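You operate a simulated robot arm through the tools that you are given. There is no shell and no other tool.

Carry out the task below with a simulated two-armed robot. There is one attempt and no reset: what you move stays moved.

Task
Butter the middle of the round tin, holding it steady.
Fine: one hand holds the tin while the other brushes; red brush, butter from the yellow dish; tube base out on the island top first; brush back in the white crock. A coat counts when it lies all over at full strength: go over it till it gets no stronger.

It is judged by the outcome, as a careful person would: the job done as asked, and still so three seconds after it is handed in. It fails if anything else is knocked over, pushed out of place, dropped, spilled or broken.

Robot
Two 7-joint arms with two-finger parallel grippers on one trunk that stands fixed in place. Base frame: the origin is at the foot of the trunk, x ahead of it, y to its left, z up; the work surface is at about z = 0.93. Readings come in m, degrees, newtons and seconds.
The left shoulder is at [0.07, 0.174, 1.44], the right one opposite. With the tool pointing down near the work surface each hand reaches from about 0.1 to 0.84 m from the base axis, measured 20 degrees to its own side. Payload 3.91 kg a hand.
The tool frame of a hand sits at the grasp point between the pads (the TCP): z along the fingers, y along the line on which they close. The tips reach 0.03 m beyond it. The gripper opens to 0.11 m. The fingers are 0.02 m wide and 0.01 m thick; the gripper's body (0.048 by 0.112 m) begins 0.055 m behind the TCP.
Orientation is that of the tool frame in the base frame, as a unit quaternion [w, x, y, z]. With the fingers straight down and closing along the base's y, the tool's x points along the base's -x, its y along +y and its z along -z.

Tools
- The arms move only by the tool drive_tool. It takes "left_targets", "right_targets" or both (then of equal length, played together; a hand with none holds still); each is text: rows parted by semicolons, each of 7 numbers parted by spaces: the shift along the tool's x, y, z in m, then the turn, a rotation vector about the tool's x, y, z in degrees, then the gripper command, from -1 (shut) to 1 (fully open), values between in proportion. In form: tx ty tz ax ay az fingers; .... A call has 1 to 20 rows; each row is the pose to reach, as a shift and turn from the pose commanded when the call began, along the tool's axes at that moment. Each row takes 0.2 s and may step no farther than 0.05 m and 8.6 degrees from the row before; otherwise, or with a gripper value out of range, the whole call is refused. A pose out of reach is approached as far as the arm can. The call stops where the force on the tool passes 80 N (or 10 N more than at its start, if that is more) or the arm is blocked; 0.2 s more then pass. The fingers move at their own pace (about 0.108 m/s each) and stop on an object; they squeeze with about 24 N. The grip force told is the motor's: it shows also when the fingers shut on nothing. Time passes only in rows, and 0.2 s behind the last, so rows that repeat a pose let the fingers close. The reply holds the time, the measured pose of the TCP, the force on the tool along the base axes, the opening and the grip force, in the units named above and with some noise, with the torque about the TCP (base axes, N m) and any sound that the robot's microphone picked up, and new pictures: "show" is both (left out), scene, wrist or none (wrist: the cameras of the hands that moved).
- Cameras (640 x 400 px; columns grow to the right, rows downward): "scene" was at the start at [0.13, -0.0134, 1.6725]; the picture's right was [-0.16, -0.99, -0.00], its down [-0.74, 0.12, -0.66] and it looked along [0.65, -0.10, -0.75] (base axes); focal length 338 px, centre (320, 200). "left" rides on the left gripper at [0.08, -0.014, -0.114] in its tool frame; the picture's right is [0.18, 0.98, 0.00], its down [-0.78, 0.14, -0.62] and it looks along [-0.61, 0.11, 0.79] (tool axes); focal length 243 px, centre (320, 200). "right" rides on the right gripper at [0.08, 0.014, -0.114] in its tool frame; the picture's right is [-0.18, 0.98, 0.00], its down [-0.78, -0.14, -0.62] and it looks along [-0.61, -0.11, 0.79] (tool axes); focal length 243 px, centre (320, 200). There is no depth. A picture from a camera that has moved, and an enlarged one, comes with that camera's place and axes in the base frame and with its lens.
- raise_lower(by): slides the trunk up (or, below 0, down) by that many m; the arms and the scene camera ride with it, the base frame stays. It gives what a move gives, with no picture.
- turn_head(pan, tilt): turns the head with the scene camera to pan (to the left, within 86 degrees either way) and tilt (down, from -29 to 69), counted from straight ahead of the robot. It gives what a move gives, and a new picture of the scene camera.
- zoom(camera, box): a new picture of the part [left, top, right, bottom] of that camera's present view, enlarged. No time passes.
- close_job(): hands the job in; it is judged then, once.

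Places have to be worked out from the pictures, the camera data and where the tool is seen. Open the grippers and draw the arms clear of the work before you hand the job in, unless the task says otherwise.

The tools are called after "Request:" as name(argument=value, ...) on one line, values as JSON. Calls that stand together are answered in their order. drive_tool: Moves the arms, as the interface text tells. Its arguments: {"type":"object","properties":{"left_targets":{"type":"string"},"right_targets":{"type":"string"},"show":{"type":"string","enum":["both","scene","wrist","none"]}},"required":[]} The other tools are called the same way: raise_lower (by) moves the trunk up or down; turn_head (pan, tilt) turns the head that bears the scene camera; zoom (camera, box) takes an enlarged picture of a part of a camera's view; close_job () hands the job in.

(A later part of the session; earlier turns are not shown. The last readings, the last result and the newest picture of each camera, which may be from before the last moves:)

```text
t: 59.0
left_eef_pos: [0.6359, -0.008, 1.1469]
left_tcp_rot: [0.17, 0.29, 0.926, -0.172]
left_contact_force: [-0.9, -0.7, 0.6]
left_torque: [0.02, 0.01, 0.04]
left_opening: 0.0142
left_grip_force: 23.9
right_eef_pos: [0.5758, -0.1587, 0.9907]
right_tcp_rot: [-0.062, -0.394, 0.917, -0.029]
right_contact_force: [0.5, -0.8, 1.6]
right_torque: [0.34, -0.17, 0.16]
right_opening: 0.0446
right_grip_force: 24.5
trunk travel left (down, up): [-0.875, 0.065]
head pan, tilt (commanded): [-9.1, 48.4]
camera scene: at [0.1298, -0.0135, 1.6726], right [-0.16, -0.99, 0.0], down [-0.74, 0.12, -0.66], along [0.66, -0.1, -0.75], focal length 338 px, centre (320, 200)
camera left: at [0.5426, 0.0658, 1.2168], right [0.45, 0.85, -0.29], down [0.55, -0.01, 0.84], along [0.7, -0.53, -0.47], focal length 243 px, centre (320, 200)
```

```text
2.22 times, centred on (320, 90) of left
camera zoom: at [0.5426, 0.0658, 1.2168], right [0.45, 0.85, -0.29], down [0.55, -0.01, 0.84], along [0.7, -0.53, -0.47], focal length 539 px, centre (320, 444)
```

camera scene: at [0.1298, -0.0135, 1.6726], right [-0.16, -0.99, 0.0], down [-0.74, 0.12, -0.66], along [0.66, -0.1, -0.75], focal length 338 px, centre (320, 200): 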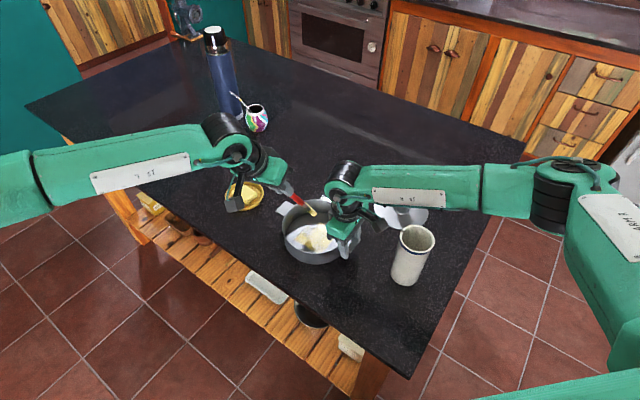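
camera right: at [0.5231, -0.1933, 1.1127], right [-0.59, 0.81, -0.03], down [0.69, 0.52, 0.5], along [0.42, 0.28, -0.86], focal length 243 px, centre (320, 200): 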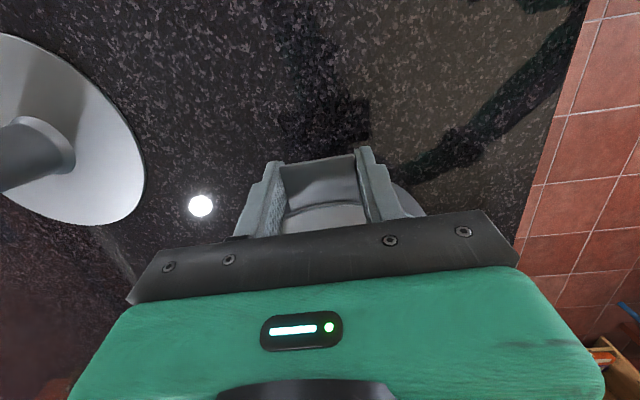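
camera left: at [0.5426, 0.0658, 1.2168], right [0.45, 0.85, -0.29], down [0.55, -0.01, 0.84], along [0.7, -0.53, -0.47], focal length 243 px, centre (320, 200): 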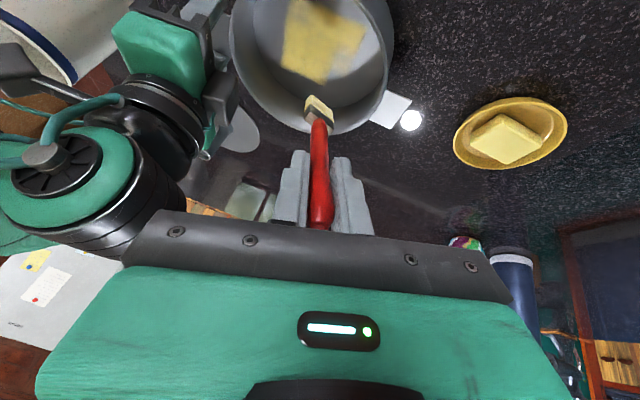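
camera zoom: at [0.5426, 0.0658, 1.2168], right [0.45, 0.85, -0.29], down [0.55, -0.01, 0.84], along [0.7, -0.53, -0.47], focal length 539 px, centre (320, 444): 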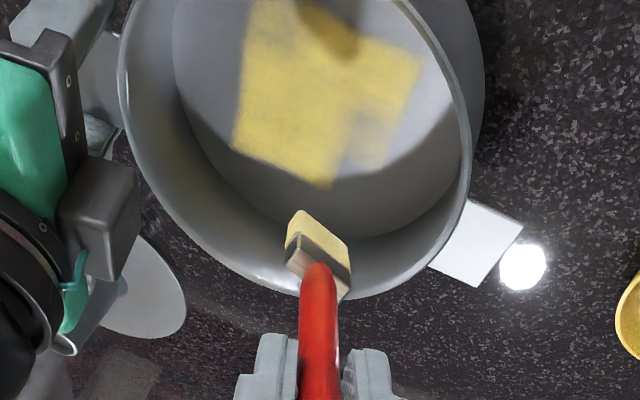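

The hand reached this pose, and the weak corner lies right below the brush. I'll lower it and stroke along the patch's own axis, starting on that side.

Request:
drive_tool(left_targets="0.0090 0.0133 0.0208 0 0 0 -1; 0.0185 0.0184 0.0411 0 0 0 -1; 0.0243 0.0214 0.0535 0 0 0 -1; 0.0087 0.0200 0.0612 0 0 0 -1; 0.0266 0.0216 0.0524 0 0 0 -1; 0.0445 0.0233 0.0436 0 0 0 -1; 0.0624 0.0249 0.0347 0 0 0 -1; 0.0740 0.0260 0.0290 0 0 0 -1; 0.0561 0.0244 0.0378 0 0 0 -1; 0.0382 0.0227 0.0466 0 0 0 -1; 0.0204 0.0210 0.0554 0 0 0 -1; 0.0070 0.0198 0.0620 0 0 0 -1; 0.0100 0.0029 0.0648 0 0 0 -1; 0.0278 0.0046 0.0560 0 0 0 -1; 0.0457 0.0062 0.0472 0 0 0 -1; 0.0636 0.0079 0.0384 0 0 0 -1; 0.0797 0.0094 0.0305 0 0 0 -1; 0.0618 0.0077 0.0393 0 0 0 -1; 0.0439 0.0060 0.0481 0 0 0 -1; 0.0260 0.0044 0.0569 0 0 0 -1", show="both")

Request:
zoom(camera="scene", box=[270, 180, 370, 270])

Request:
zoom(camera="left", box=[200, 0, 440, 180])

```text
t: 63.2
left_eef_pos: [0.632, -0.0166, 1.0844]
left_tcp_rot: [0.171, 0.291, 0.926, -0.172]
left_contact_force: [-1.6, 1.3, 6.7]
left_torque: [-0.24, -0.01, -0.05]
left_opening: 0.0139
left_grip_force: 23.9
right_eef_pos: [0.5762, -0.1585, 0.9907]
right_tcp_rot: [-0.063, -0.393, 0.917, -0.029]
right_contact_force: [2.0, -1.3, -0.2]
right_torque: [-0.09, 0.1, -0.01]
right_opening: 0.0446
right_grip_force: 24.5
trunk travel left (down, up): [-0.875, 0.065]
head pan, tilt (commanded): [-9.1, 48.4]
camera scene: at [0.1294, -0.014, 1.6726], right [-0.16, -0.99, 0.0], down [-0.74, 0.12, -0.66], along [0.66, -0.1, -0.75], focal length 338 px, centre (320, 200)
camera left: at [0.5376, 0.0569, 1.1549], right [0.45, 0.84, -0.29], down [0.55, -0.01, 0.84], along [0.7, -0.54, -0.47], focal length 243 px, centre (320, 200)
```

scene: 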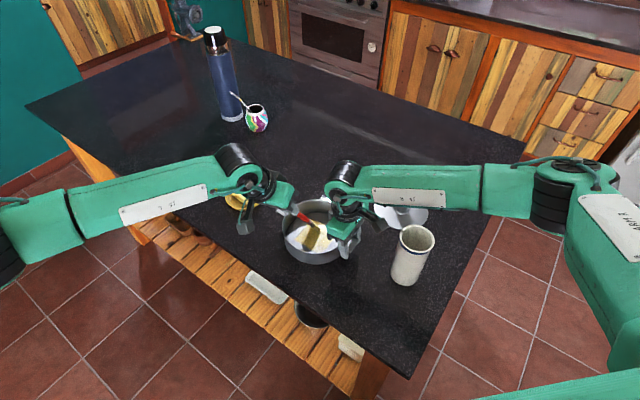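
left: 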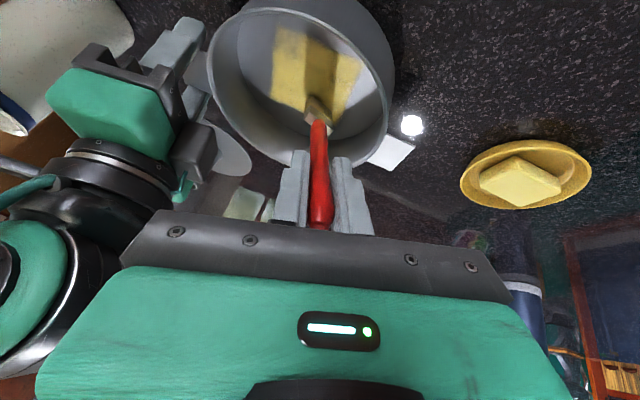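

```text
4.44 times, centred on (320, 225) of scene
camera zoom: at [0.1294, -0.014, 1.6726], right [-0.16, -0.99, 0.0], down [-0.74, 0.12, -0.66], along [0.66, -0.1, -0.75], focal length 1500 px, centre (320, 89)
```

zoom: 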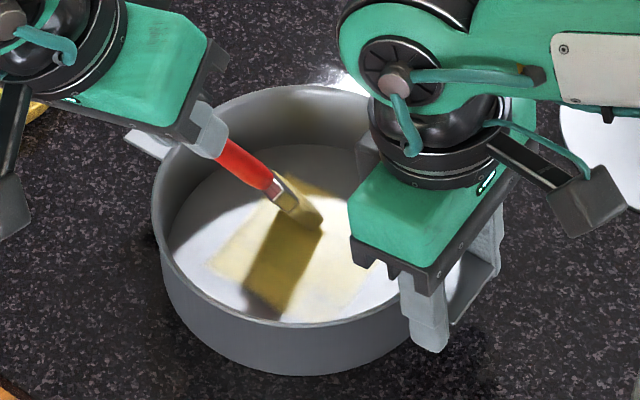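

```text
2.22 times, centred on (320, 90) of left
camera zoom: at [0.5376, 0.0569, 1.1549], right [0.45, 0.84, -0.29], down [0.55, -0.01, 0.84], along [0.7, -0.54, -0.47], focal length 539 px, centre (320, 444)
```

zoom: 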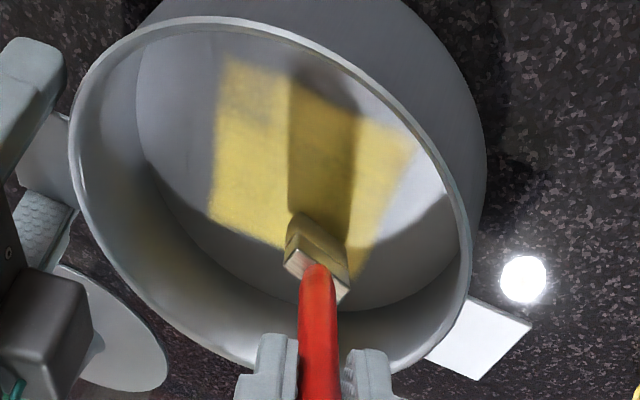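

The patch looks covered now. I'll carry on over the other half with overlapping strokes, then lift to compare the strength.

Request:
drive_tool(left_targets="-0.0161 -0.0015 0.0079 0 0 0 -1; -0.0130 -0.0190 0.0108 0 0 0 -1; 0.0049 -0.0173 0.0020 0 0 0 -1; 0.0228 -0.0157 -0.0068 0 0 0 -1; 0.0407 -0.0140 -0.0156 0 0 0 -1; 0.0567 -0.0125 -0.0235 0 0 0 -1; 0.0597 -0.0300 -0.0206 0 0 0 -1; 0.0437 -0.0315 -0.0127 0 0 0 -1; 0.0258 -0.0332 -0.0039 0 0 0 -1; 0.0079 -0.0348 0.0049 0 0 0 -1; -0.0100 -0.0365 0.0137 0 0 0 -1; -0.0058 -0.0499 0.0151 0 0 0 -1; 0.0121 -0.0483 0.0063 0 0 0 -1; 0.0300 -0.0466 -0.0025 0 0 0 -1; 0.0478 -0.0449 -0.0113 0 0 0 -1; 0.0595 -0.0439 -0.0170 0 0 0 -1; 0.0416 -0.0455 -0.0082 0 0 0 -1; 0.0149 -0.0376 -0.0316 0 0 0 -1; -0.0238 -0.0318 -0.0545 0 0 0 -1; -0.0238 -0.0318 -0.0545 0 0 0 -1", show="both")

Request:
zoom(camera="scene", box=[270, 180, 370, 270])

Request:
zoom(camera="left", box=[200, 0, 440, 180])

```text
t: 67.4
left_eef_pos: [0.6191, -0.0293, 1.1486]
left_tcp_rot: [0.171, 0.291, 0.926, -0.172]
left_contact_force: [-0.7, 0.6, -1.0]
left_torque: [0.0, 0.01, 0.01]
left_opening: 0.0143
left_grip_force: 23.7
right_eef_pos: [0.5764, -0.1589, 0.9908]
right_tcp_rot: [-0.063, -0.393, 0.917, -0.029]
right_contact_force: [0.1, -1.1, 1.4]
right_torque: [0.27, -0.01, -0.01]
right_opening: 0.0443
right_grip_force: 24.1
trunk travel left (down, up): [-0.875, 0.065]
head pan, tilt (commanded): [-9.1, 48.4]
camera scene: at [0.1299, -0.013, 1.6726], right [-0.16, -0.99, 0.0], down [-0.74, 0.12, -0.66], along [0.66, -0.1, -0.75], focal length 338 px, centre (320, 200)
camera left: at [0.5254, 0.0442, 1.2197], right [0.45, 0.84, -0.29], down [0.55, -0.01, 0.83], along [0.7, -0.54, -0.47], focal length 243 px, centre (320, 200)
```

scene: 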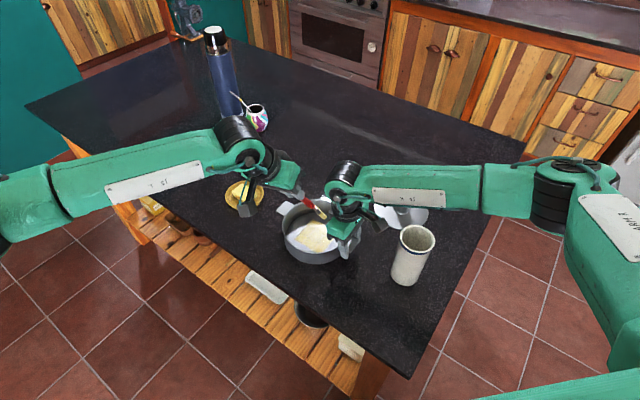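
left: 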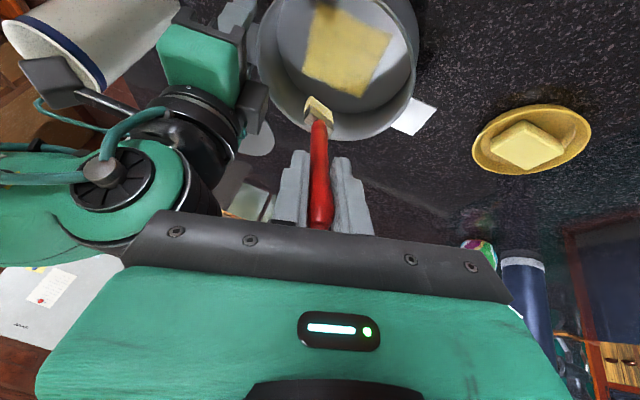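

```text
4.44 times, centred on (320, 225) of scene
camera zoom: at [0.1299, -0.013, 1.6726], right [-0.16, -0.99, 0.0], down [-0.74, 0.12, -0.66], along [0.66, -0.1, -0.75], focal length 1500 px, centre (320, 89)
```

zoom: 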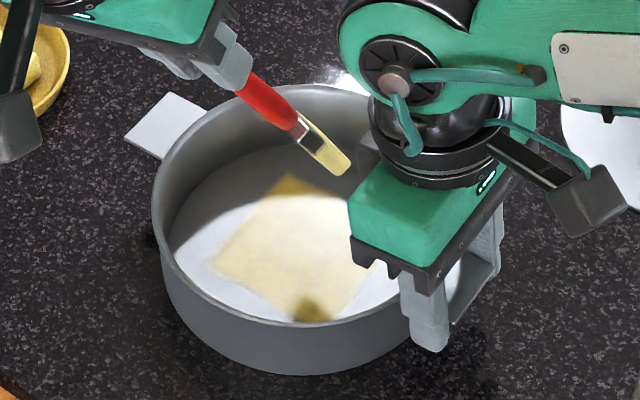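

```text
2.22 times, centred on (320, 90) of left
camera zoom: at [0.5254, 0.0442, 1.2197], right [0.45, 0.84, -0.29], down [0.55, -0.01, 0.83], along [0.7, -0.54, -0.47], focal length 539 px, centre (320, 444)
```

zoom: 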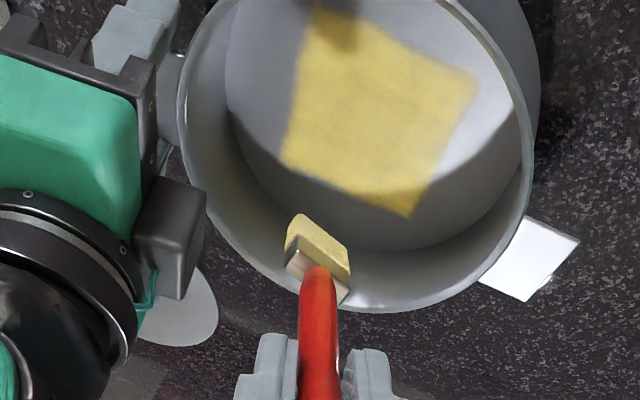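

The whole square now looks buttered, with some mottling. I'll zoom in to judge how even the strength is before going over it again.

Request:
zoom(camera="left", box=[290, 0, 390, 100])

Request:
zoom(camera="scene", box=[290, 205, 360, 260])

Request:
zoom(camera="left", box=[290, 90, 340, 140])

```text
4.00 times, centred on (340, 50) of left
camera zoom: at [0.5254, 0.0442, 1.2197], right [0.45, 0.84, -0.29], down [0.55, -0.01, 0.83], along [0.7, -0.54, -0.47], focal length 970 px, centre (240, 800)
```

zoom: 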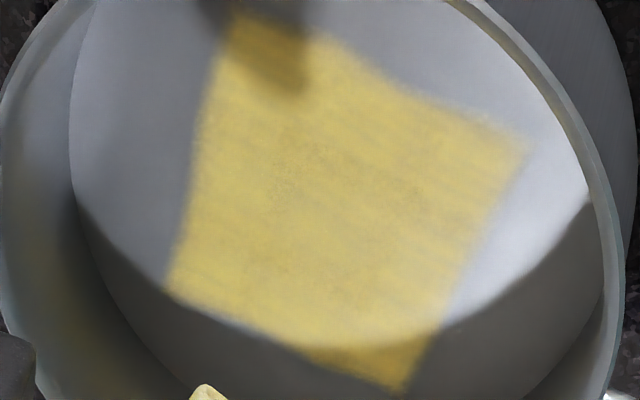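

```text
7.27 times, centred on (325, 232) of scene
camera zoom: at [0.1299, -0.013, 1.6726], right [-0.16, -0.99, 0.0], down [-0.74, 0.12, -0.66], along [0.66, -0.1, -0.75], focal length 2454 px, centre (284, -36)
```

zoom: 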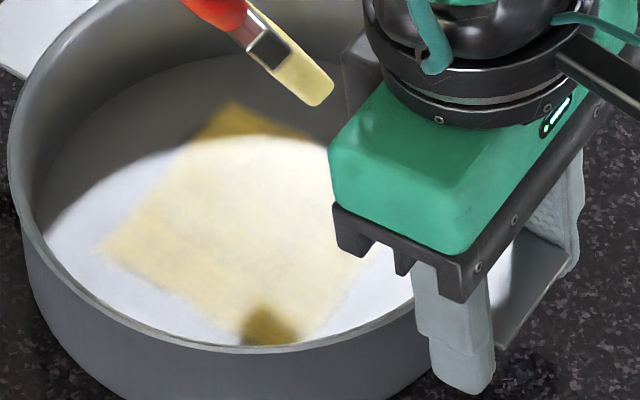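

```text
8.00 times, centred on (315, 115) of left
camera zoom: at [0.5254, 0.0442, 1.2197], right [0.45, 0.84, -0.29], down [0.55, -0.01, 0.83], along [0.7, -0.54, -0.47], focal length 1941 px, centre (360, 880)
```

zoom: 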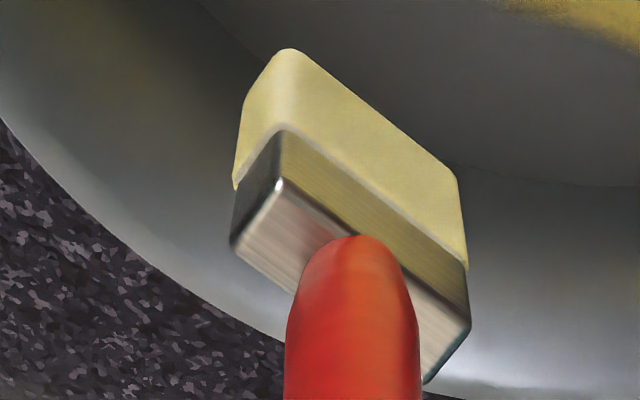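

The coat is nearly even but slightly mottled, and the bristles look paler. I'll load the brush with more butter so I can go over it again, lifting it out and carrying it back over the dish with the same tilt.

Request:
drive_tool(left_targets="-0.0166 -0.0088 -0.0353 0 0 0 -1; -0.0311 -0.0165 -0.0662 0 0 0 -1; -0.0335 0.0187 -0.0715 0 0 0 -1; -0.0359 0.0539 -0.0768 0 0 0 -1; -0.0383 0.0891 -0.0821 0 0 0 -1; -0.0407 0.1243 -0.0874 0 0 0 -1; -0.0431 0.1595 -0.0927 0 0 0 -1; -0.0455 0.1947 -0.0980 0 0 0 -1; -0.0479 0.2299 -0.1033 0 0 0 -1; -0.0321 0.2383 -0.0697 0 0 0 -1; -0.0321 0.2383 -0.0697 0 0 0 -1", show="both")

Request:
zoom(camera="scene", box=[190, 120, 310, 230])

Request:
zoom(camera="left", box=[200, 0, 440, 180])

Request:
zoom(camera="scene", box=[290, 205, 360, 260])

```text
t: 69.8
left_eef_pos: [0.7292, 0.1133, 1.2131]
left_tcp_rot: [0.172, 0.291, 0.925, -0.172]
left_contact_force: [0.2, -0.7, -0.8]
left_torque: [0.0, -0.03, -0.01]
left_opening: 0.0144
left_grip_force: 23.6
left hand out of reach, approached as far as the arm can: row 8, 9, 10, 11
right_eef_pos: [0.5778, -0.1572, 0.9914]
right_tcp_rot: [-0.063, -0.393, 0.917, -0.029]
right_contact_force: [0.5, 0.4, 1.2]
right_torque: [-0.02, 0.05, 0.02]
right_opening: 0.0444
right_grip_force: 23.6
trunk travel left (down, up): [-0.875, 0.065]
head pan, tilt (commanded): [-9.1, 48.4]
camera scene: at [0.1299, -0.0129, 1.6726], right [-0.16, -0.99, 0.0], down [-0.74, 0.12, -0.66], along [0.65, -0.1, -0.75], focal length 338 px, centre (320, 200)
camera left: at [0.6344, 0.1861, 1.2838], right [0.45, 0.84, -0.29], down [0.55, -0.01, 0.84], along [0.7, -0.54, -0.47], focal length 243 px, centre (320, 200)
```

scene: 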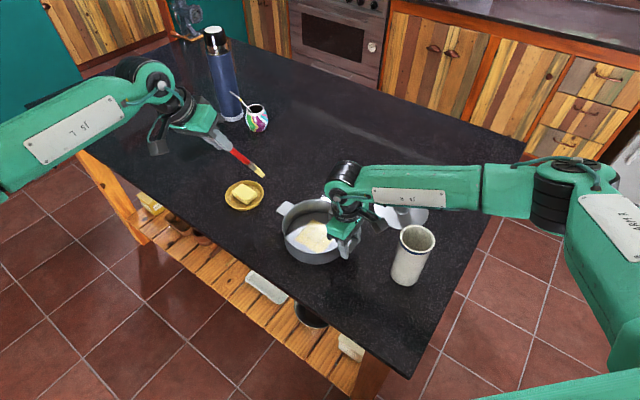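
left: 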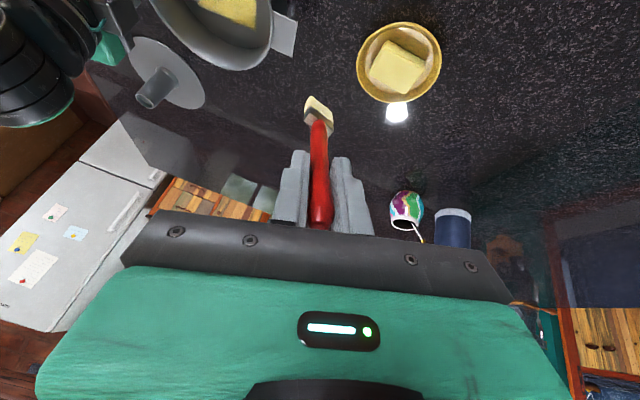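

```text
3.64 times, centred on (250, 175) of scene
camera zoom: at [0.1299, -0.0129, 1.6726], right [-0.16, -0.99, 0.0], down [-0.74, 0.12, -0.66], along [0.65, -0.1, -0.75], focal length 1227 px, centre (574, 291)
```

zoom: 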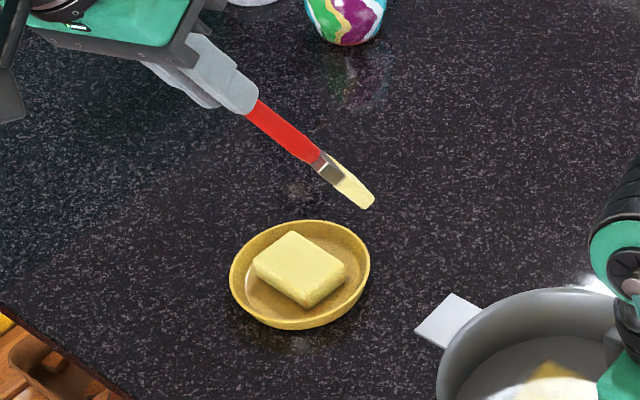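

```text
2.22 times, centred on (320, 90) of left
camera zoom: at [0.6344, 0.1861, 1.2838], right [0.45, 0.84, -0.29], down [0.55, -0.01, 0.84], along [0.7, -0.54, -0.47], focal length 539 px, centre (320, 444)
```

zoom: 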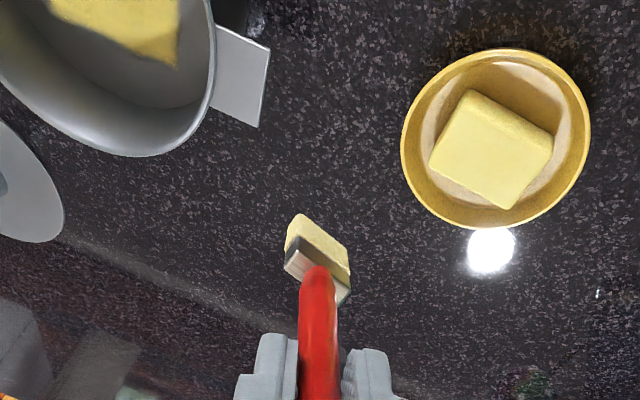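

```text
7.27 times, centred on (325, 232) of scene
camera zoom: at [0.1299, -0.0129, 1.6726], right [-0.16, -0.99, 0.0], down [-0.74, 0.12, -0.66], along [0.65, -0.1, -0.75], focal length 2454 px, centre (284, -36)
```

zoom: 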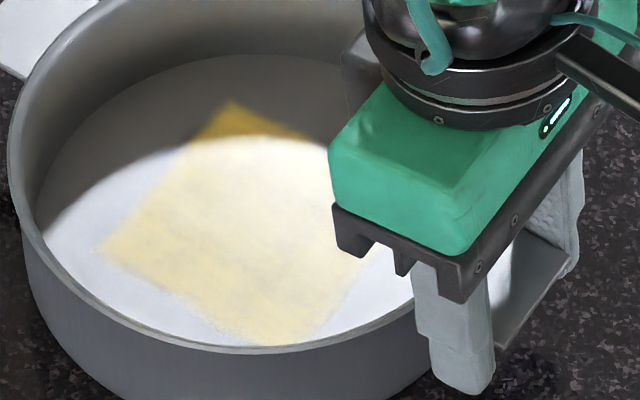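

The hand again stopped short with this tilt, so I'll stand it upright as in the first dip. I'll untilt it now, clear of everything.

Request:
drive_tool(left_targets="-0.006 0.002 -0.0034 -3.3 6.2 0 -1; -0.012 0.004 -0.0067 -6.55 12.35 0 -1; -0.018 0.0056 -0.010 -9.8 18.5 0 -1; -0.0238 0.0075 -0.0134 -13.1 24.7 0 -1; -0.0238 0.0075 -0.0134 -13.1 24.7 0 -1", show="none")

```text
t: 71.0
left_eef_pos: [0.748, 0.1139, 1.2319]
left_tcp_rot: [0.023, 0.299, 0.954, -0.021]
left_contact_force: [-0.3, -0.1, -0.2]
left_torque: [0.01, -0.05, 0.0]
left_opening: 0.0137
left_grip_force: 24.2
left hand out of reach, approached as far as the arm can: row 4, 5
right_eef_pos: [0.5769, -0.1581, 0.991]
right_tcp_rot: [-0.063, -0.393, 0.917, -0.029]
right_contact_force: [-0.5, 0.3, 1.9]
right_torque: [-0.07, -0.09, 0.0]
right_opening: 0.0448
right_grip_force: 24.1
trunk travel left (down, up): [-0.875, 0.065]
head pan, tilt (commanded): [-9.1, 48.4]
```

The hand is nearly upright. I'll undo the yaw as well and move over the butter at (0.809, 0.097).

Request:
drive_tool(left_targets="-0.0118 0.0043 0 -0.48 0.54 -6.94 -1; -0.0235 0.0086 0.004 -0.96 1.08 -13.88 -1; -0.0353 0.0128 0.008 -1.44 1.62 -20.8 -1; -0.047 0.0171 0.014 -1.92 2.16 -27.8 -1; -0.0588 0.0214 0.0198 -2.4 2.7 -34.7 -1; -0.0588 0.0214 0.0198 -2.4 2.7 -34.7 -1; -0.0588 0.0214 0.0198 -2.4 2.7 -34.7 -1", show="both")

Request:
zoom(camera="left", box=[240, 20, 400, 180])

Request:
zoom(camera="scene", box=[190, 120, 310, 230])

```text
t: 72.6
left_eef_pos: [0.8079, 0.0976, 1.2156]
left_tcp_rot: [0.0, 0.002, 1.0, 0.0]
left_contact_force: [-0.1, -0.3, 0.1]
left_torque: [0.01, -0.02, -0.05]
left_opening: 0.0141
left_grip_force: 23.8
right_eef_pos: [0.577, -0.1581, 0.9899]
right_tcp_rot: [-0.064, -0.393, 0.917, -0.029]
right_contact_force: [0.3, 1.2, 1.1]
right_torque: [-0.08, 0.01, 0.01]
right_opening: 0.0445
right_grip_force: 23.6
trunk travel left (down, up): [-0.875, 0.065]
head pan, tilt (commanded): [-9.1, 48.4]
camera scene: at [0.1299, -0.0133, 1.6725], right [-0.16, -0.99, 0.0], down [-0.74, 0.12, -0.66], along [0.65, -0.1, -0.75], focal length 338 px, centre (320, 200)
camera left: at [0.7294, 0.0821, 1.33], right [-0.18, 0.98, 0.0], down [0.78, 0.14, 0.61], along [0.6, 0.11, -0.79], focal length 243 px, centre (320, 200)
```

scene: 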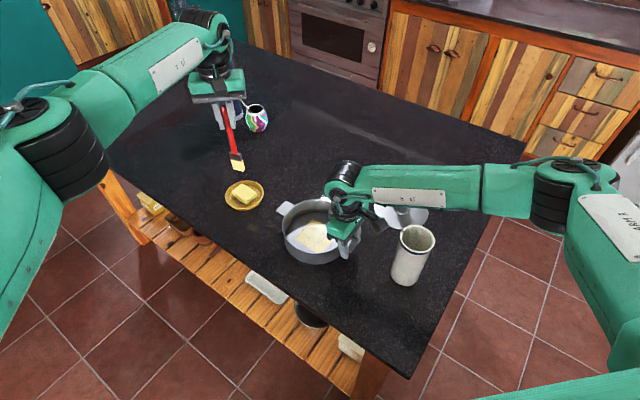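
left: 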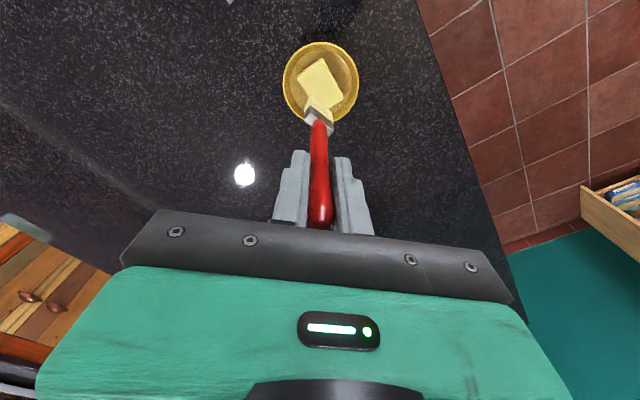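

```text
2.50 times, centred on (320, 100) of left
camera zoom: at [0.7294, 0.0821, 1.33], right [-0.18, 0.98, 0.0], down [0.78, 0.14, 0.61], along [0.6, 0.11, -0.79], focal length 606 px, centre (320, 450)
```

zoom: 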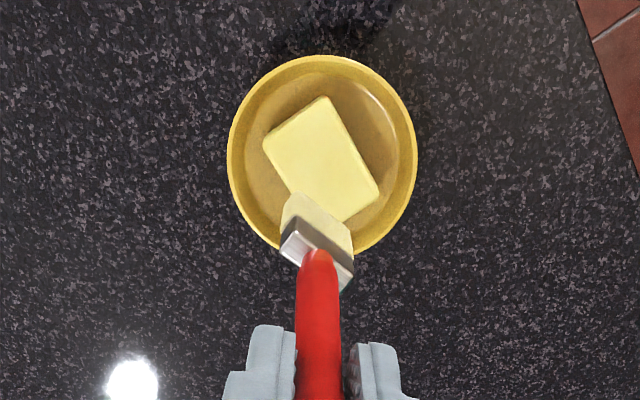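

```text
3.64 times, centred on (250, 175) of scene
camera zoom: at [0.1299, -0.0133, 1.6725], right [-0.16, -0.99, 0.0], down [-0.74, 0.12, -0.66], along [0.65, -0.1, -0.75], focal length 1227 px, centre (574, 291)
```

zoom: 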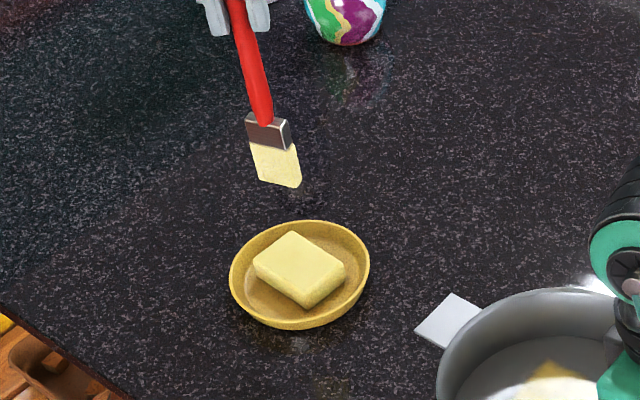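

The bristles have paled a little. I'll dip again to the contact height found before (TCP z ≈ 1.128), hold briefly, and lift.

Request:
drive_tool(left_targets="0 0 0.03 0 0 0 -1; 0 0 0.06 0 0 0 -1; 0 0 0.076 0 0 0 -1; 0 0 0.083 0 0 0 -1; 0 0 0.086 0 0 0 -1; 0 0 0.0875 0 0 0 -1; 0 0 0.0875 0 0 0 -1; 0 0 0.0875 0 0 0 -1; 0 0 0.0875 0 0 0 -1", show="none")

Request:
zoom(camera="scene", box=[220, 150, 280, 220])

```text
t: 74.6
left_eef_pos: [0.8073, 0.0969, 1.1303]
left_tcp_rot: [0.001, 0.001, 1.0, -0.001]
left_contact_force: [2.3, 0.3, 17.8]
left_torque: [-0.07, -0.34, -0.02]
left_opening: 0.014
left_grip_force: 23.4
right_eef_pos: [0.5752, -0.1584, 0.9913]
right_tcp_rot: [-0.063, -0.393, 0.917, -0.03]
right_contact_force: [-0.2, 0.5, 0.6]
right_torque: [-0.13, 0.08, 0.01]
right_opening: 0.0445
right_grip_force: 23.9
trunk travel left (down, up): [-0.875, 0.065]
head pan, tilt (commanded): [-9.1, 48.4]
```

```text
5.71 times, centred on (250, 185) of scene
camera zoom: at [0.1276, -0.0135, 1.6729], right [-0.16, -0.99, 0.0], down [-0.74, 0.12, -0.66], along [0.66, -0.1, -0.75], focal length 1929 px, centre (720, 286)
```

zoom: 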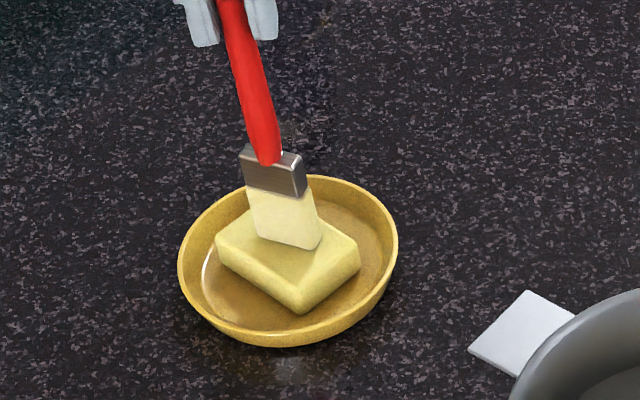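

The contact held at about 18 N, the dish stayed put and the brush is reloaded. I'll lift and go back toward the tin, turning the hand 35° on the way.

Request:
drive_tool(left_targets="0 0 -0.01 0 0 0 -1; 0 0 -0.045 0 0 0 -1; 0 0 -0.085 0 0 0 -1; 0.021 -0.007 -0.11 0 0 7 -1; 0.043 -0.015 -0.11 0 0 14 -1; 0.064 -0.022 -0.11 0 0 21 -1; 0.086 -0.03 -0.11 0 0 28 -1; 0.107 -0.037 -0.11 0 0 35 -1; 0.107 -0.037 -0.11 0 0 35 -1", show="scene")

Request:
zoom(camera="left", box=[200, 0, 440, 180])

Request:
zoom(camera="scene", box=[200, 120, 360, 260])

```text
t: 76.6
left_eef_pos: [0.7016, 0.0592, 1.2392]
left_tcp_rot: [0.0, 0.302, 0.953, -0.001]
left_contact_force: [0.8, 0.4, -0.4]
left_torque: [0.01, 0.01, 0.02]
left_opening: 0.0142
left_grip_force: 23.6
right_eef_pos: [0.5762, -0.1578, 0.9905]
right_tcp_rot: [-0.064, -0.393, 0.917, -0.029]
right_contact_force: [-1.6, -0.5, 0.9]
right_torque: [0.0, -0.07, 0.06]
right_opening: 0.0446
right_grip_force: 24.0
trunk travel left (down, up): [-0.875, 0.065]
head pan, tilt (commanded): [-9.1, 48.4]
camera scene: at [0.1298, -0.0133, 1.6726], right [-0.16, -0.99, 0.0], down [-0.74, 0.12, -0.66], along [0.66, -0.1, -0.75], focal length 338 px, centre (320, 200)
```

scene: 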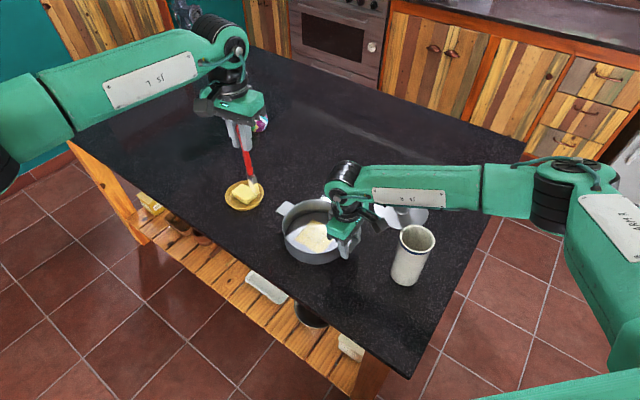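

```text
2.22 times, centred on (320, 90) of left
camera zoom: at [0.6284, 0.0933, 1.3528], right [0.42, 0.91, 0.0], down [0.72, -0.33, 0.61], along [0.56, -0.26, -0.79], focal length 539 px, centre (320, 444)
```

zoom: 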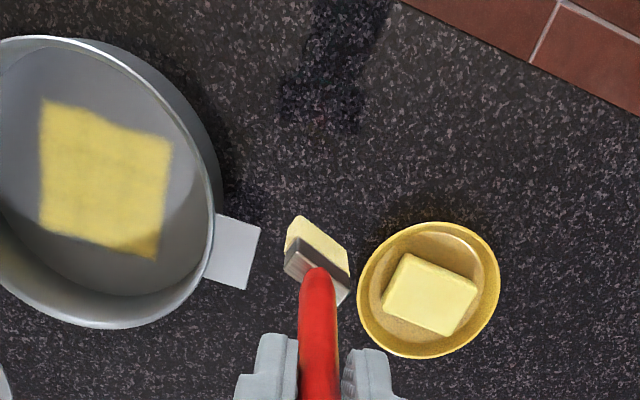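

```text
2.86 times, centred on (280, 190) of scene
camera zoom: at [0.1298, -0.0133, 1.6726], right [-0.16, -0.99, 0.0], down [-0.74, 0.12, -0.66], along [0.66, -0.1, -0.75], focal length 964 px, centre (434, 229)
```

zoom: 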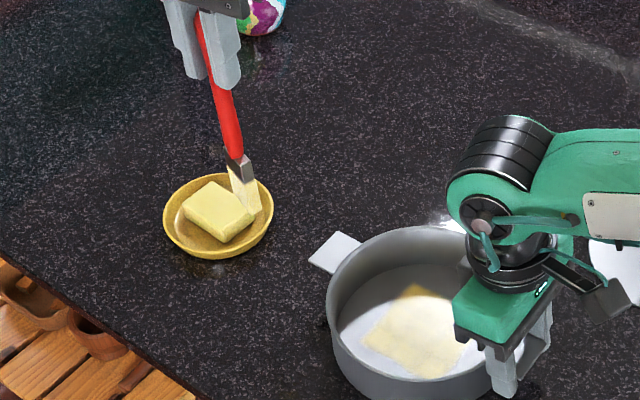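

This view looks down on the tin. I'll zoom in on the coat to see where it is weaker.

Request:
zoom(camera="left", box=[180, 10, 280, 120])

```text
3.64 times, centred on (230, 65) of left
camera zoom: at [0.6284, 0.0933, 1.3528], right [0.42, 0.91, 0.0], down [0.72, -0.33, 0.61], along [0.56, -0.26, -0.79], focal length 882 px, centre (647, 691)
```

zoom: 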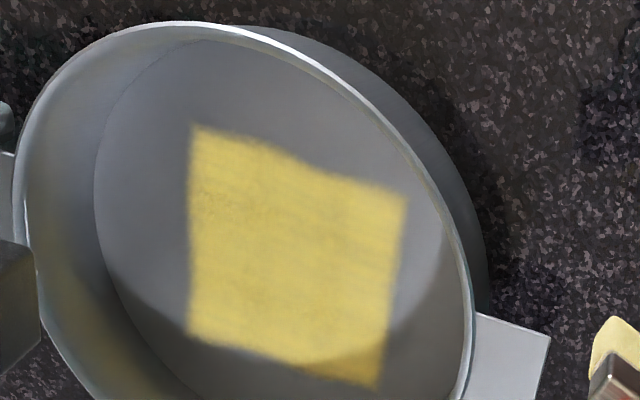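

The square is nearly uniform, with its centre now at about (0.645, -0.086). With the fresh load I'll tilt again, come back over the middle, and go over the whole patch once more.

Request:
drive_tool(left_targets="0.0088 -0.0282 0 3.3 -6.2 0 -1; 0.0176 -0.0563 0.004 6.55 -12.35 0 -1; 0.0264 -0.0845 0.008 9.8 -18.5 0 -1; 0.0352 -0.1126 0.0156 13.1 -24.7 0 -1; 0.0352 -0.1126 0.05 13.1 -24.7 0 -1; 0.0352 -0.1126 0.0856 13.1 -24.7 0 -1; 0.0352 -0.1126 0.0856 13.1 -24.7 0 -1", show="none")

Request:
zoom(camera="scene", box=[270, 180, 370, 270])

Request:
zoom(camera="left", box=[200, 0, 440, 180])

```text
t: 78.2
left_eef_pos: [0.6077, -0.0125, 1.1521]
left_tcp_rot: [0.169, 0.293, 0.925, -0.174]
left_contact_force: [-0.5, 0.7, 0.1]
left_torque: [0.05, 0.02, -0.02]
left_opening: 0.0138
left_grip_force: 24.1
right_eef_pos: [0.5767, -0.1567, 0.9927]
right_tcp_rot: [-0.063, -0.394, 0.917, -0.029]
right_contact_force: [1.2, -0.3, 0.8]
right_torque: [-0.04, 0.09, -0.06]
right_opening: 0.0444
right_grip_force: 23.8
trunk travel left (down, up): [-0.875, 0.065]
head pan, tilt (commanded): [-9.1, 48.4]
```

```text
4.44 times, centred on (320, 225) of scene
camera zoom: at [0.13, -0.0133, 1.6725], right [-0.16, -0.99, 0.0], down [-0.74, 0.12, -0.66], along [0.65, -0.1, -0.75], focal length 1500 px, centre (320, 89)
```

zoom: 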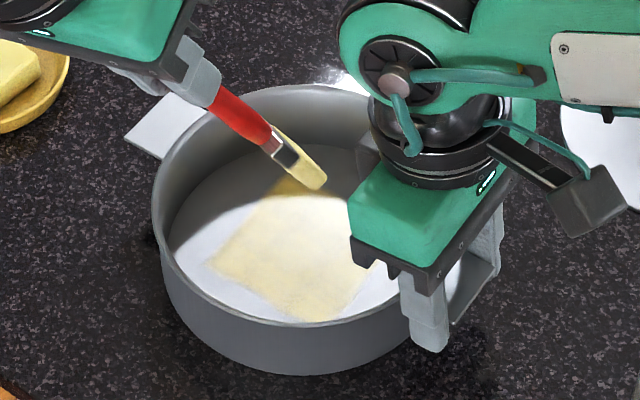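

```text
2.22 times, centred on (320, 90) of left
camera zoom: at [0.5148, 0.0611, 1.2235], right [0.45, 0.84, -0.29], down [0.55, -0.01, 0.83], along [0.7, -0.54, -0.47], focal length 539 px, centre (320, 444)
```

zoom: 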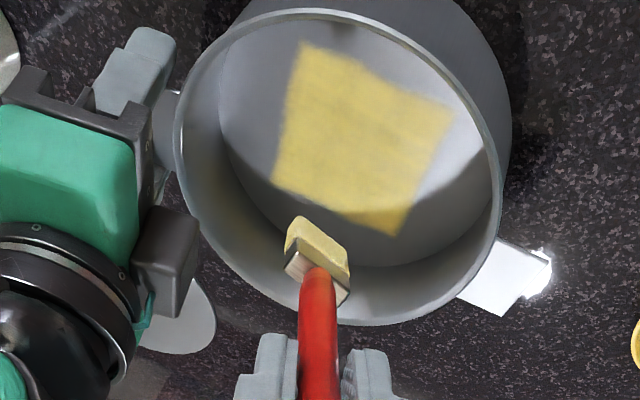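

The brush is loaded and in position over the patch. I'll go down and run a full set of overlapping strokes across it.

Request:
drive_tool(left_targets="0.0098 0.0231 0.0236 0 0 0 -1; -0.0003 0.0439 0.0515 0 0 0 -1; -0.0129 0.0456 0.0717 0 0 0 -1; 0.0096 0.0472 0.0608 0 0 0 -1; 0.0320 0.0487 0.0499 0 0 0 -1; 0.0526 0.0502 0.0399 0 0 0 -1; 0.0579 0.0338 0.0415 0 0 0 -1; 0.0346 0.0321 0.0528 0 0 0 -1; 0.0113 0.0305 0.0642 0 0 0 -1; -0.0112 0.0289 0.0751 0 0 0 -1; -0.0086 0.0124 0.0780 0 0 0 -1; 0.0139 0.0140 0.0671 0 0 0 -1; 0.0372 0.0156 0.0557 0 0 0 -1; 0.0605 0.0173 0.0444 0 0 0 -1; 0.0631 0.0008 0.0473 0 0 0 -1; 0.0398 -0.0009 0.0586 0 0 0 -1; 0.0165 -0.0025 0.0700 0 0 0 -1; -0.0060 -0.0041 0.0809 0 0 0 -1; -0.0007 -0.0205 0.0825 0 0 0 -1; 0.0217 -0.0189 0.0716 0 0 0 -1", show="none")

Request:
zoom(camera="scene", box=[270, 180, 370, 270])

Request:
zoom(camera="left", box=[200, 0, 440, 180])

```text
t: 82.4
left_eef_pos: [0.5941, -0.0434, 1.0856]
left_tcp_rot: [0.169, 0.293, 0.925, -0.173]
left_contact_force: [-0.7, 0.0, -0.8]
left_torque: [-0.02, -0.01, -0.03]
left_opening: 0.0142
left_grip_force: 23.9
right_eef_pos: [0.5751, -0.1582, 0.9914]
right_tcp_rot: [-0.063, -0.393, 0.917, -0.03]
right_contact_force: [-0.1, 0.1, -0.5]
right_torque: [0.15, 0.03, 0.01]
right_opening: 0.0442
right_grip_force: 23.2
trunk travel left (down, up): [-0.875, 0.065]
head pan, tilt (commanded): [-9.1, 48.4]
```

```text
4.44 times, centred on (320, 225) of scene
camera zoom: at [0.1293, -0.0113, 1.6726], right [-0.16, -0.99, 0.0], down [-0.74, 0.12, -0.66], along [0.66, -0.11, -0.75], focal length 1500 px, centre (320, 89)
```

zoom: 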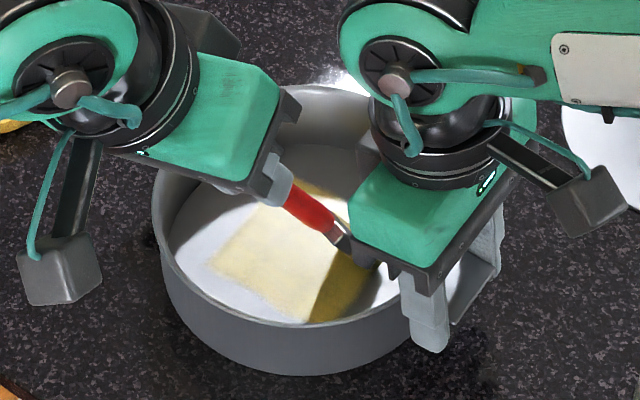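

```text
2.22 times, centred on (320, 90) of left
camera zoom: at [0.5013, 0.0304, 1.1558], right [0.45, 0.84, -0.29], down [0.55, -0.01, 0.83], along [0.7, -0.54, -0.47], focal length 539 px, centre (320, 444)
```

zoom: 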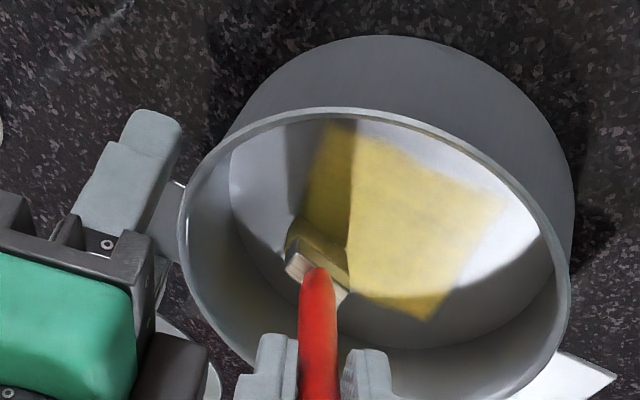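

Force reads near zero at this spot, so the brush is only just grazing. I'll press 2 mm lower and make another complete pass from this side back across.

Request:
drive_tool(left_targets="0.0008 0.0004 0.0018 0 0 0 -1; 0.0214 0.0018 -0.0082 0 0 0 -1; 0.0420 0.0033 -0.0183 0 0 0 -1; 0.0214 0.0018 -0.0082 0 0 0 -1; 0.0008 0.0004 0.0018 0 0 0 -1; -0.0234 -0.0013 0.0136 0 0 0 -1; -0.0269 0.0151 0.0111 0 0 0 -1; -0.0036 0.0168 -0.0002 0 0 0 -1; 0.0197 0.0184 -0.0116 0 0 0 -1; 0.0421 0.0200 -0.0225 0 0 0 -1; 0.0395 0.0366 -0.0254 0 0 0 -1; 0.0171 0.0350 -0.0145 0 0 0 -1; -0.0062 0.0334 -0.0031 0 0 0 -1; -0.0295 0.0317 0.0082 0 0 0 -1; -0.0320 0.0482 0.0053 0 0 0 -1; -0.0087 0.0499 -0.0060 0 0 0 -1; 0.0146 0.0515 -0.0174 0 0 0 -1; 0.0370 0.0531 -0.0283 0 0 0 -1; 0.0317 0.0694 -0.0299 0 0 0 -1; 0.0093 0.0678 -0.0190 0 0 0 -1", show="none")

Request:
zoom(camera="scene", box=[270, 180, 370, 270])

Request:
zoom(camera="left", box=[200, 0, 440, 180])

```text
t: 86.6
left_eef_pos: [0.6245, 0.0185, 1.0826]
left_tcp_rot: [0.169, 0.293, 0.925, -0.173]
left_contact_force: [-0.7, -0.3, -0.1]
left_torque: [0.0, 0.0, 0.01]
left_opening: 0.0143
left_grip_force: 24.2
right_eef_pos: [0.577, -0.1591, 0.991]
right_tcp_rot: [-0.063, -0.394, 0.916, -0.029]
right_contact_force: [-0.3, 1.5, 1.3]
right_torque: [-0.01, 0.02, 0.05]
right_opening: 0.0446
right_grip_force: 24.3
trunk travel left (down, up): [-0.875, 0.065]
head pan, tilt (commanded): [-9.1, 48.4]
```

```text
4.44 times, centred on (320, 225) of scene
camera zoom: at [0.1304, -0.0148, 1.6726], right [-0.16, -0.99, 0.0], down [-0.74, 0.12, -0.66], along [0.65, -0.1, -0.75], focal length 1500 px, centre (320, 89)
```

zoom: 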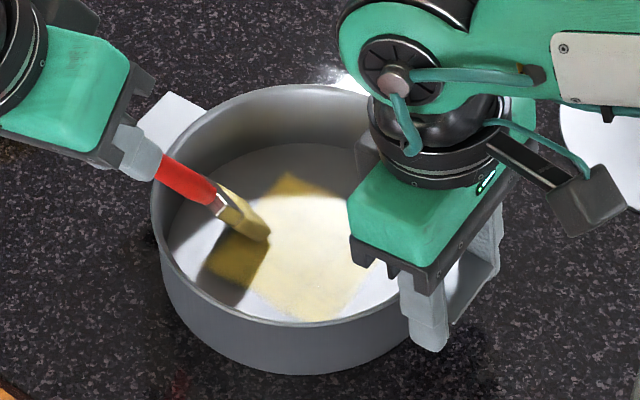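

```text
2.22 times, centred on (320, 90) of left
camera zoom: at [0.5305, 0.0924, 1.1537], right [0.45, 0.84, -0.29], down [0.55, -0.01, 0.83], along [0.7, -0.54, -0.47], focal length 539 px, centre (320, 444)
```

zoom: 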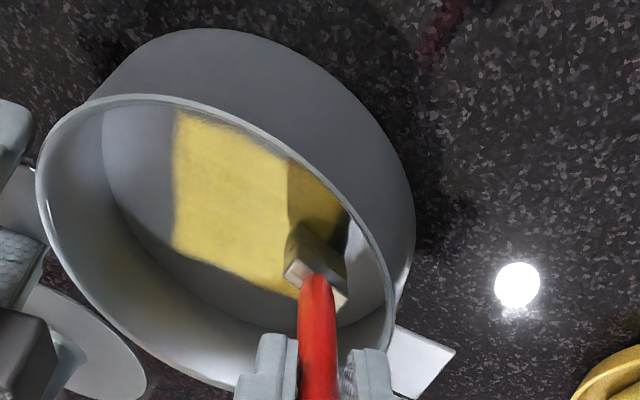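

No force shows even at z 1.0826, lower than the earlier contact height, so the brush may sit a few millimetres higher in the grip. I'll feel for the floor again in 1 mm steps here.

Request:
drive_tool(left_targets="0.0004 0.0002 0.0009 0 0 0 -1; 0.0008 0.0004 0.0018 0 0 0 -1; 0.0008 0.0004 0.0018 0 0 0 -1", show="none")

Request:
zoom(camera="scene", box=[280, 190, 340, 250])

```text
t: 87.4
left_eef_pos: [0.6247, 0.0192, 1.0811]
left_tcp_rot: [0.17, 0.293, 0.925, -0.173]
left_contact_force: [0.0, 1.2, 8.9]
left_torque: [-0.4, -0.28, 0.07]
left_opening: 0.0145
left_grip_force: 24.1
right_eef_pos: [0.5763, -0.1582, 0.9916]
right_tcp_rot: [-0.063, -0.393, 0.917, -0.029]
right_contact_force: [2.2, -0.3, 0.1]
right_torque: [0.08, 0.01, -0.32]
right_opening: 0.0444
right_grip_force: 23.6
trunk travel left (down, up): [-0.875, 0.065]
head pan, tilt (commanded): [-9.1, 48.4]
```

```text
6.67 times, centred on (310, 220) of scene
camera zoom: at [0.1297, -0.013, 1.6726], right [-0.16, -0.99, 0.0], down [-0.74, 0.12, -0.66], along [0.66, -0.1, -0.75], focal length 2250 px, centre (387, 67)
```

zoom: 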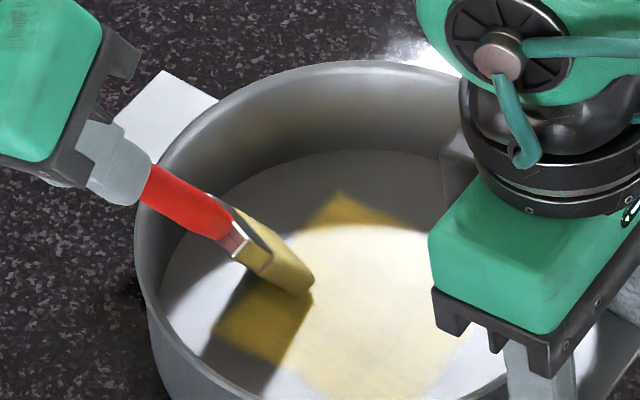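

Contact is back at z ≈ 1.081 (9 N), so the brush did ride up about 3–4 mm in the grip. At this level I'll make a full pass over the patch with real contact.

Request:
drive_tool(left_targets="-0.0206 -0.0014 0.0100 0 0 0 -1; -0.0430 -0.0030 0.0209 0 0 0 -1; -0.0206 -0.0014 0.0100 0 0 0 -1; 0.0018 0.0001 -0.0009 0 0 0 -1; 0.0224 0.0016 -0.0109 0 0 0 -1; 0.0277 -0.0147 -0.0093 0 0 0 -1; 0.0044 -0.0164 0.0020 0 0 0 -1; -0.0180 -0.0179 0.0129 0 0 0 -1; -0.0413 -0.0196 0.0243 0 0 0 -1; -0.0387 -0.0362 0.0272 0 0 0 -1; -0.0154 -0.0345 0.0158 0 0 0 -1; 0.0070 -0.0330 0.0049 0 0 0 -1; 0.0303 -0.0313 -0.0064 0 0 0 -1; 0.0328 -0.0478 -0.0035 0 0 0 -1; 0.0095 -0.0495 0.0078 0 0 0 -1; -0.0129 -0.0510 0.0187 0 0 0 -1; -0.0362 -0.0527 0.0301 0 0 0 -1; -0.0309 -0.0690 0.0317 0 0 0 -1; -0.0085 -0.0674 0.0208 0 0 0 -1; 0.0139 -0.0658 0.0099 0 0 0 -1", show="none")

Request:
zoom(camera="scene", box=[270, 180, 370, 270])

Request:
zoom(camera="left", box=[200, 0, 440, 180])

```text
t: 91.6
left_eef_pos: [0.5755, -0.0287, 1.0812]
left_tcp_rot: [0.169, 0.293, 0.925, -0.173]
left_contact_force: [-0.3, -0.1, 0.2]
left_torque: [-0.01, 0.0, -0.02]
left_opening: 0.0142
left_grip_force: 24.1
right_eef_pos: [0.576, -0.1571, 0.9911]
right_tcp_rot: [-0.063, -0.393, 0.917, -0.03]
right_contact_force: [-0.2, 0.0, 0.8]
right_torque: [0.26, -0.06, -0.03]
right_opening: 0.0447
right_grip_force: 24.0
trunk travel left (down, up): [-0.875, 0.065]
head pan, tilt (commanded): [-9.1, 48.4]
```

```text
4.44 times, centred on (320, 225) of scene
camera zoom: at [0.1295, -0.0124, 1.6726], right [-0.16, -0.99, 0.0], down [-0.74, 0.12, -0.66], along [0.66, -0.11, -0.75], focal length 1500 px, centre (320, 89)
```

zoom: 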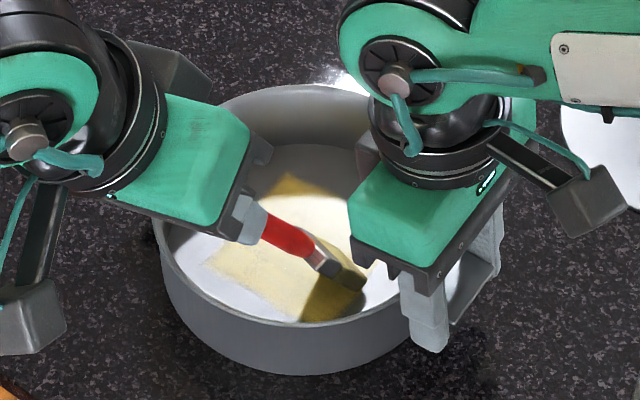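

```text
2.22 times, centred on (320, 90) of left
camera zoom: at [0.4825, 0.0455, 1.1522], right [0.45, 0.84, -0.29], down [0.55, -0.01, 0.83], along [0.7, -0.54, -0.47], focal length 539 px, centre (320, 444)
```

zoom: 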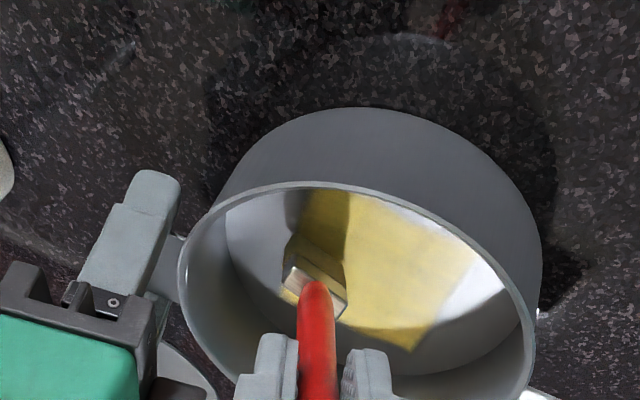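

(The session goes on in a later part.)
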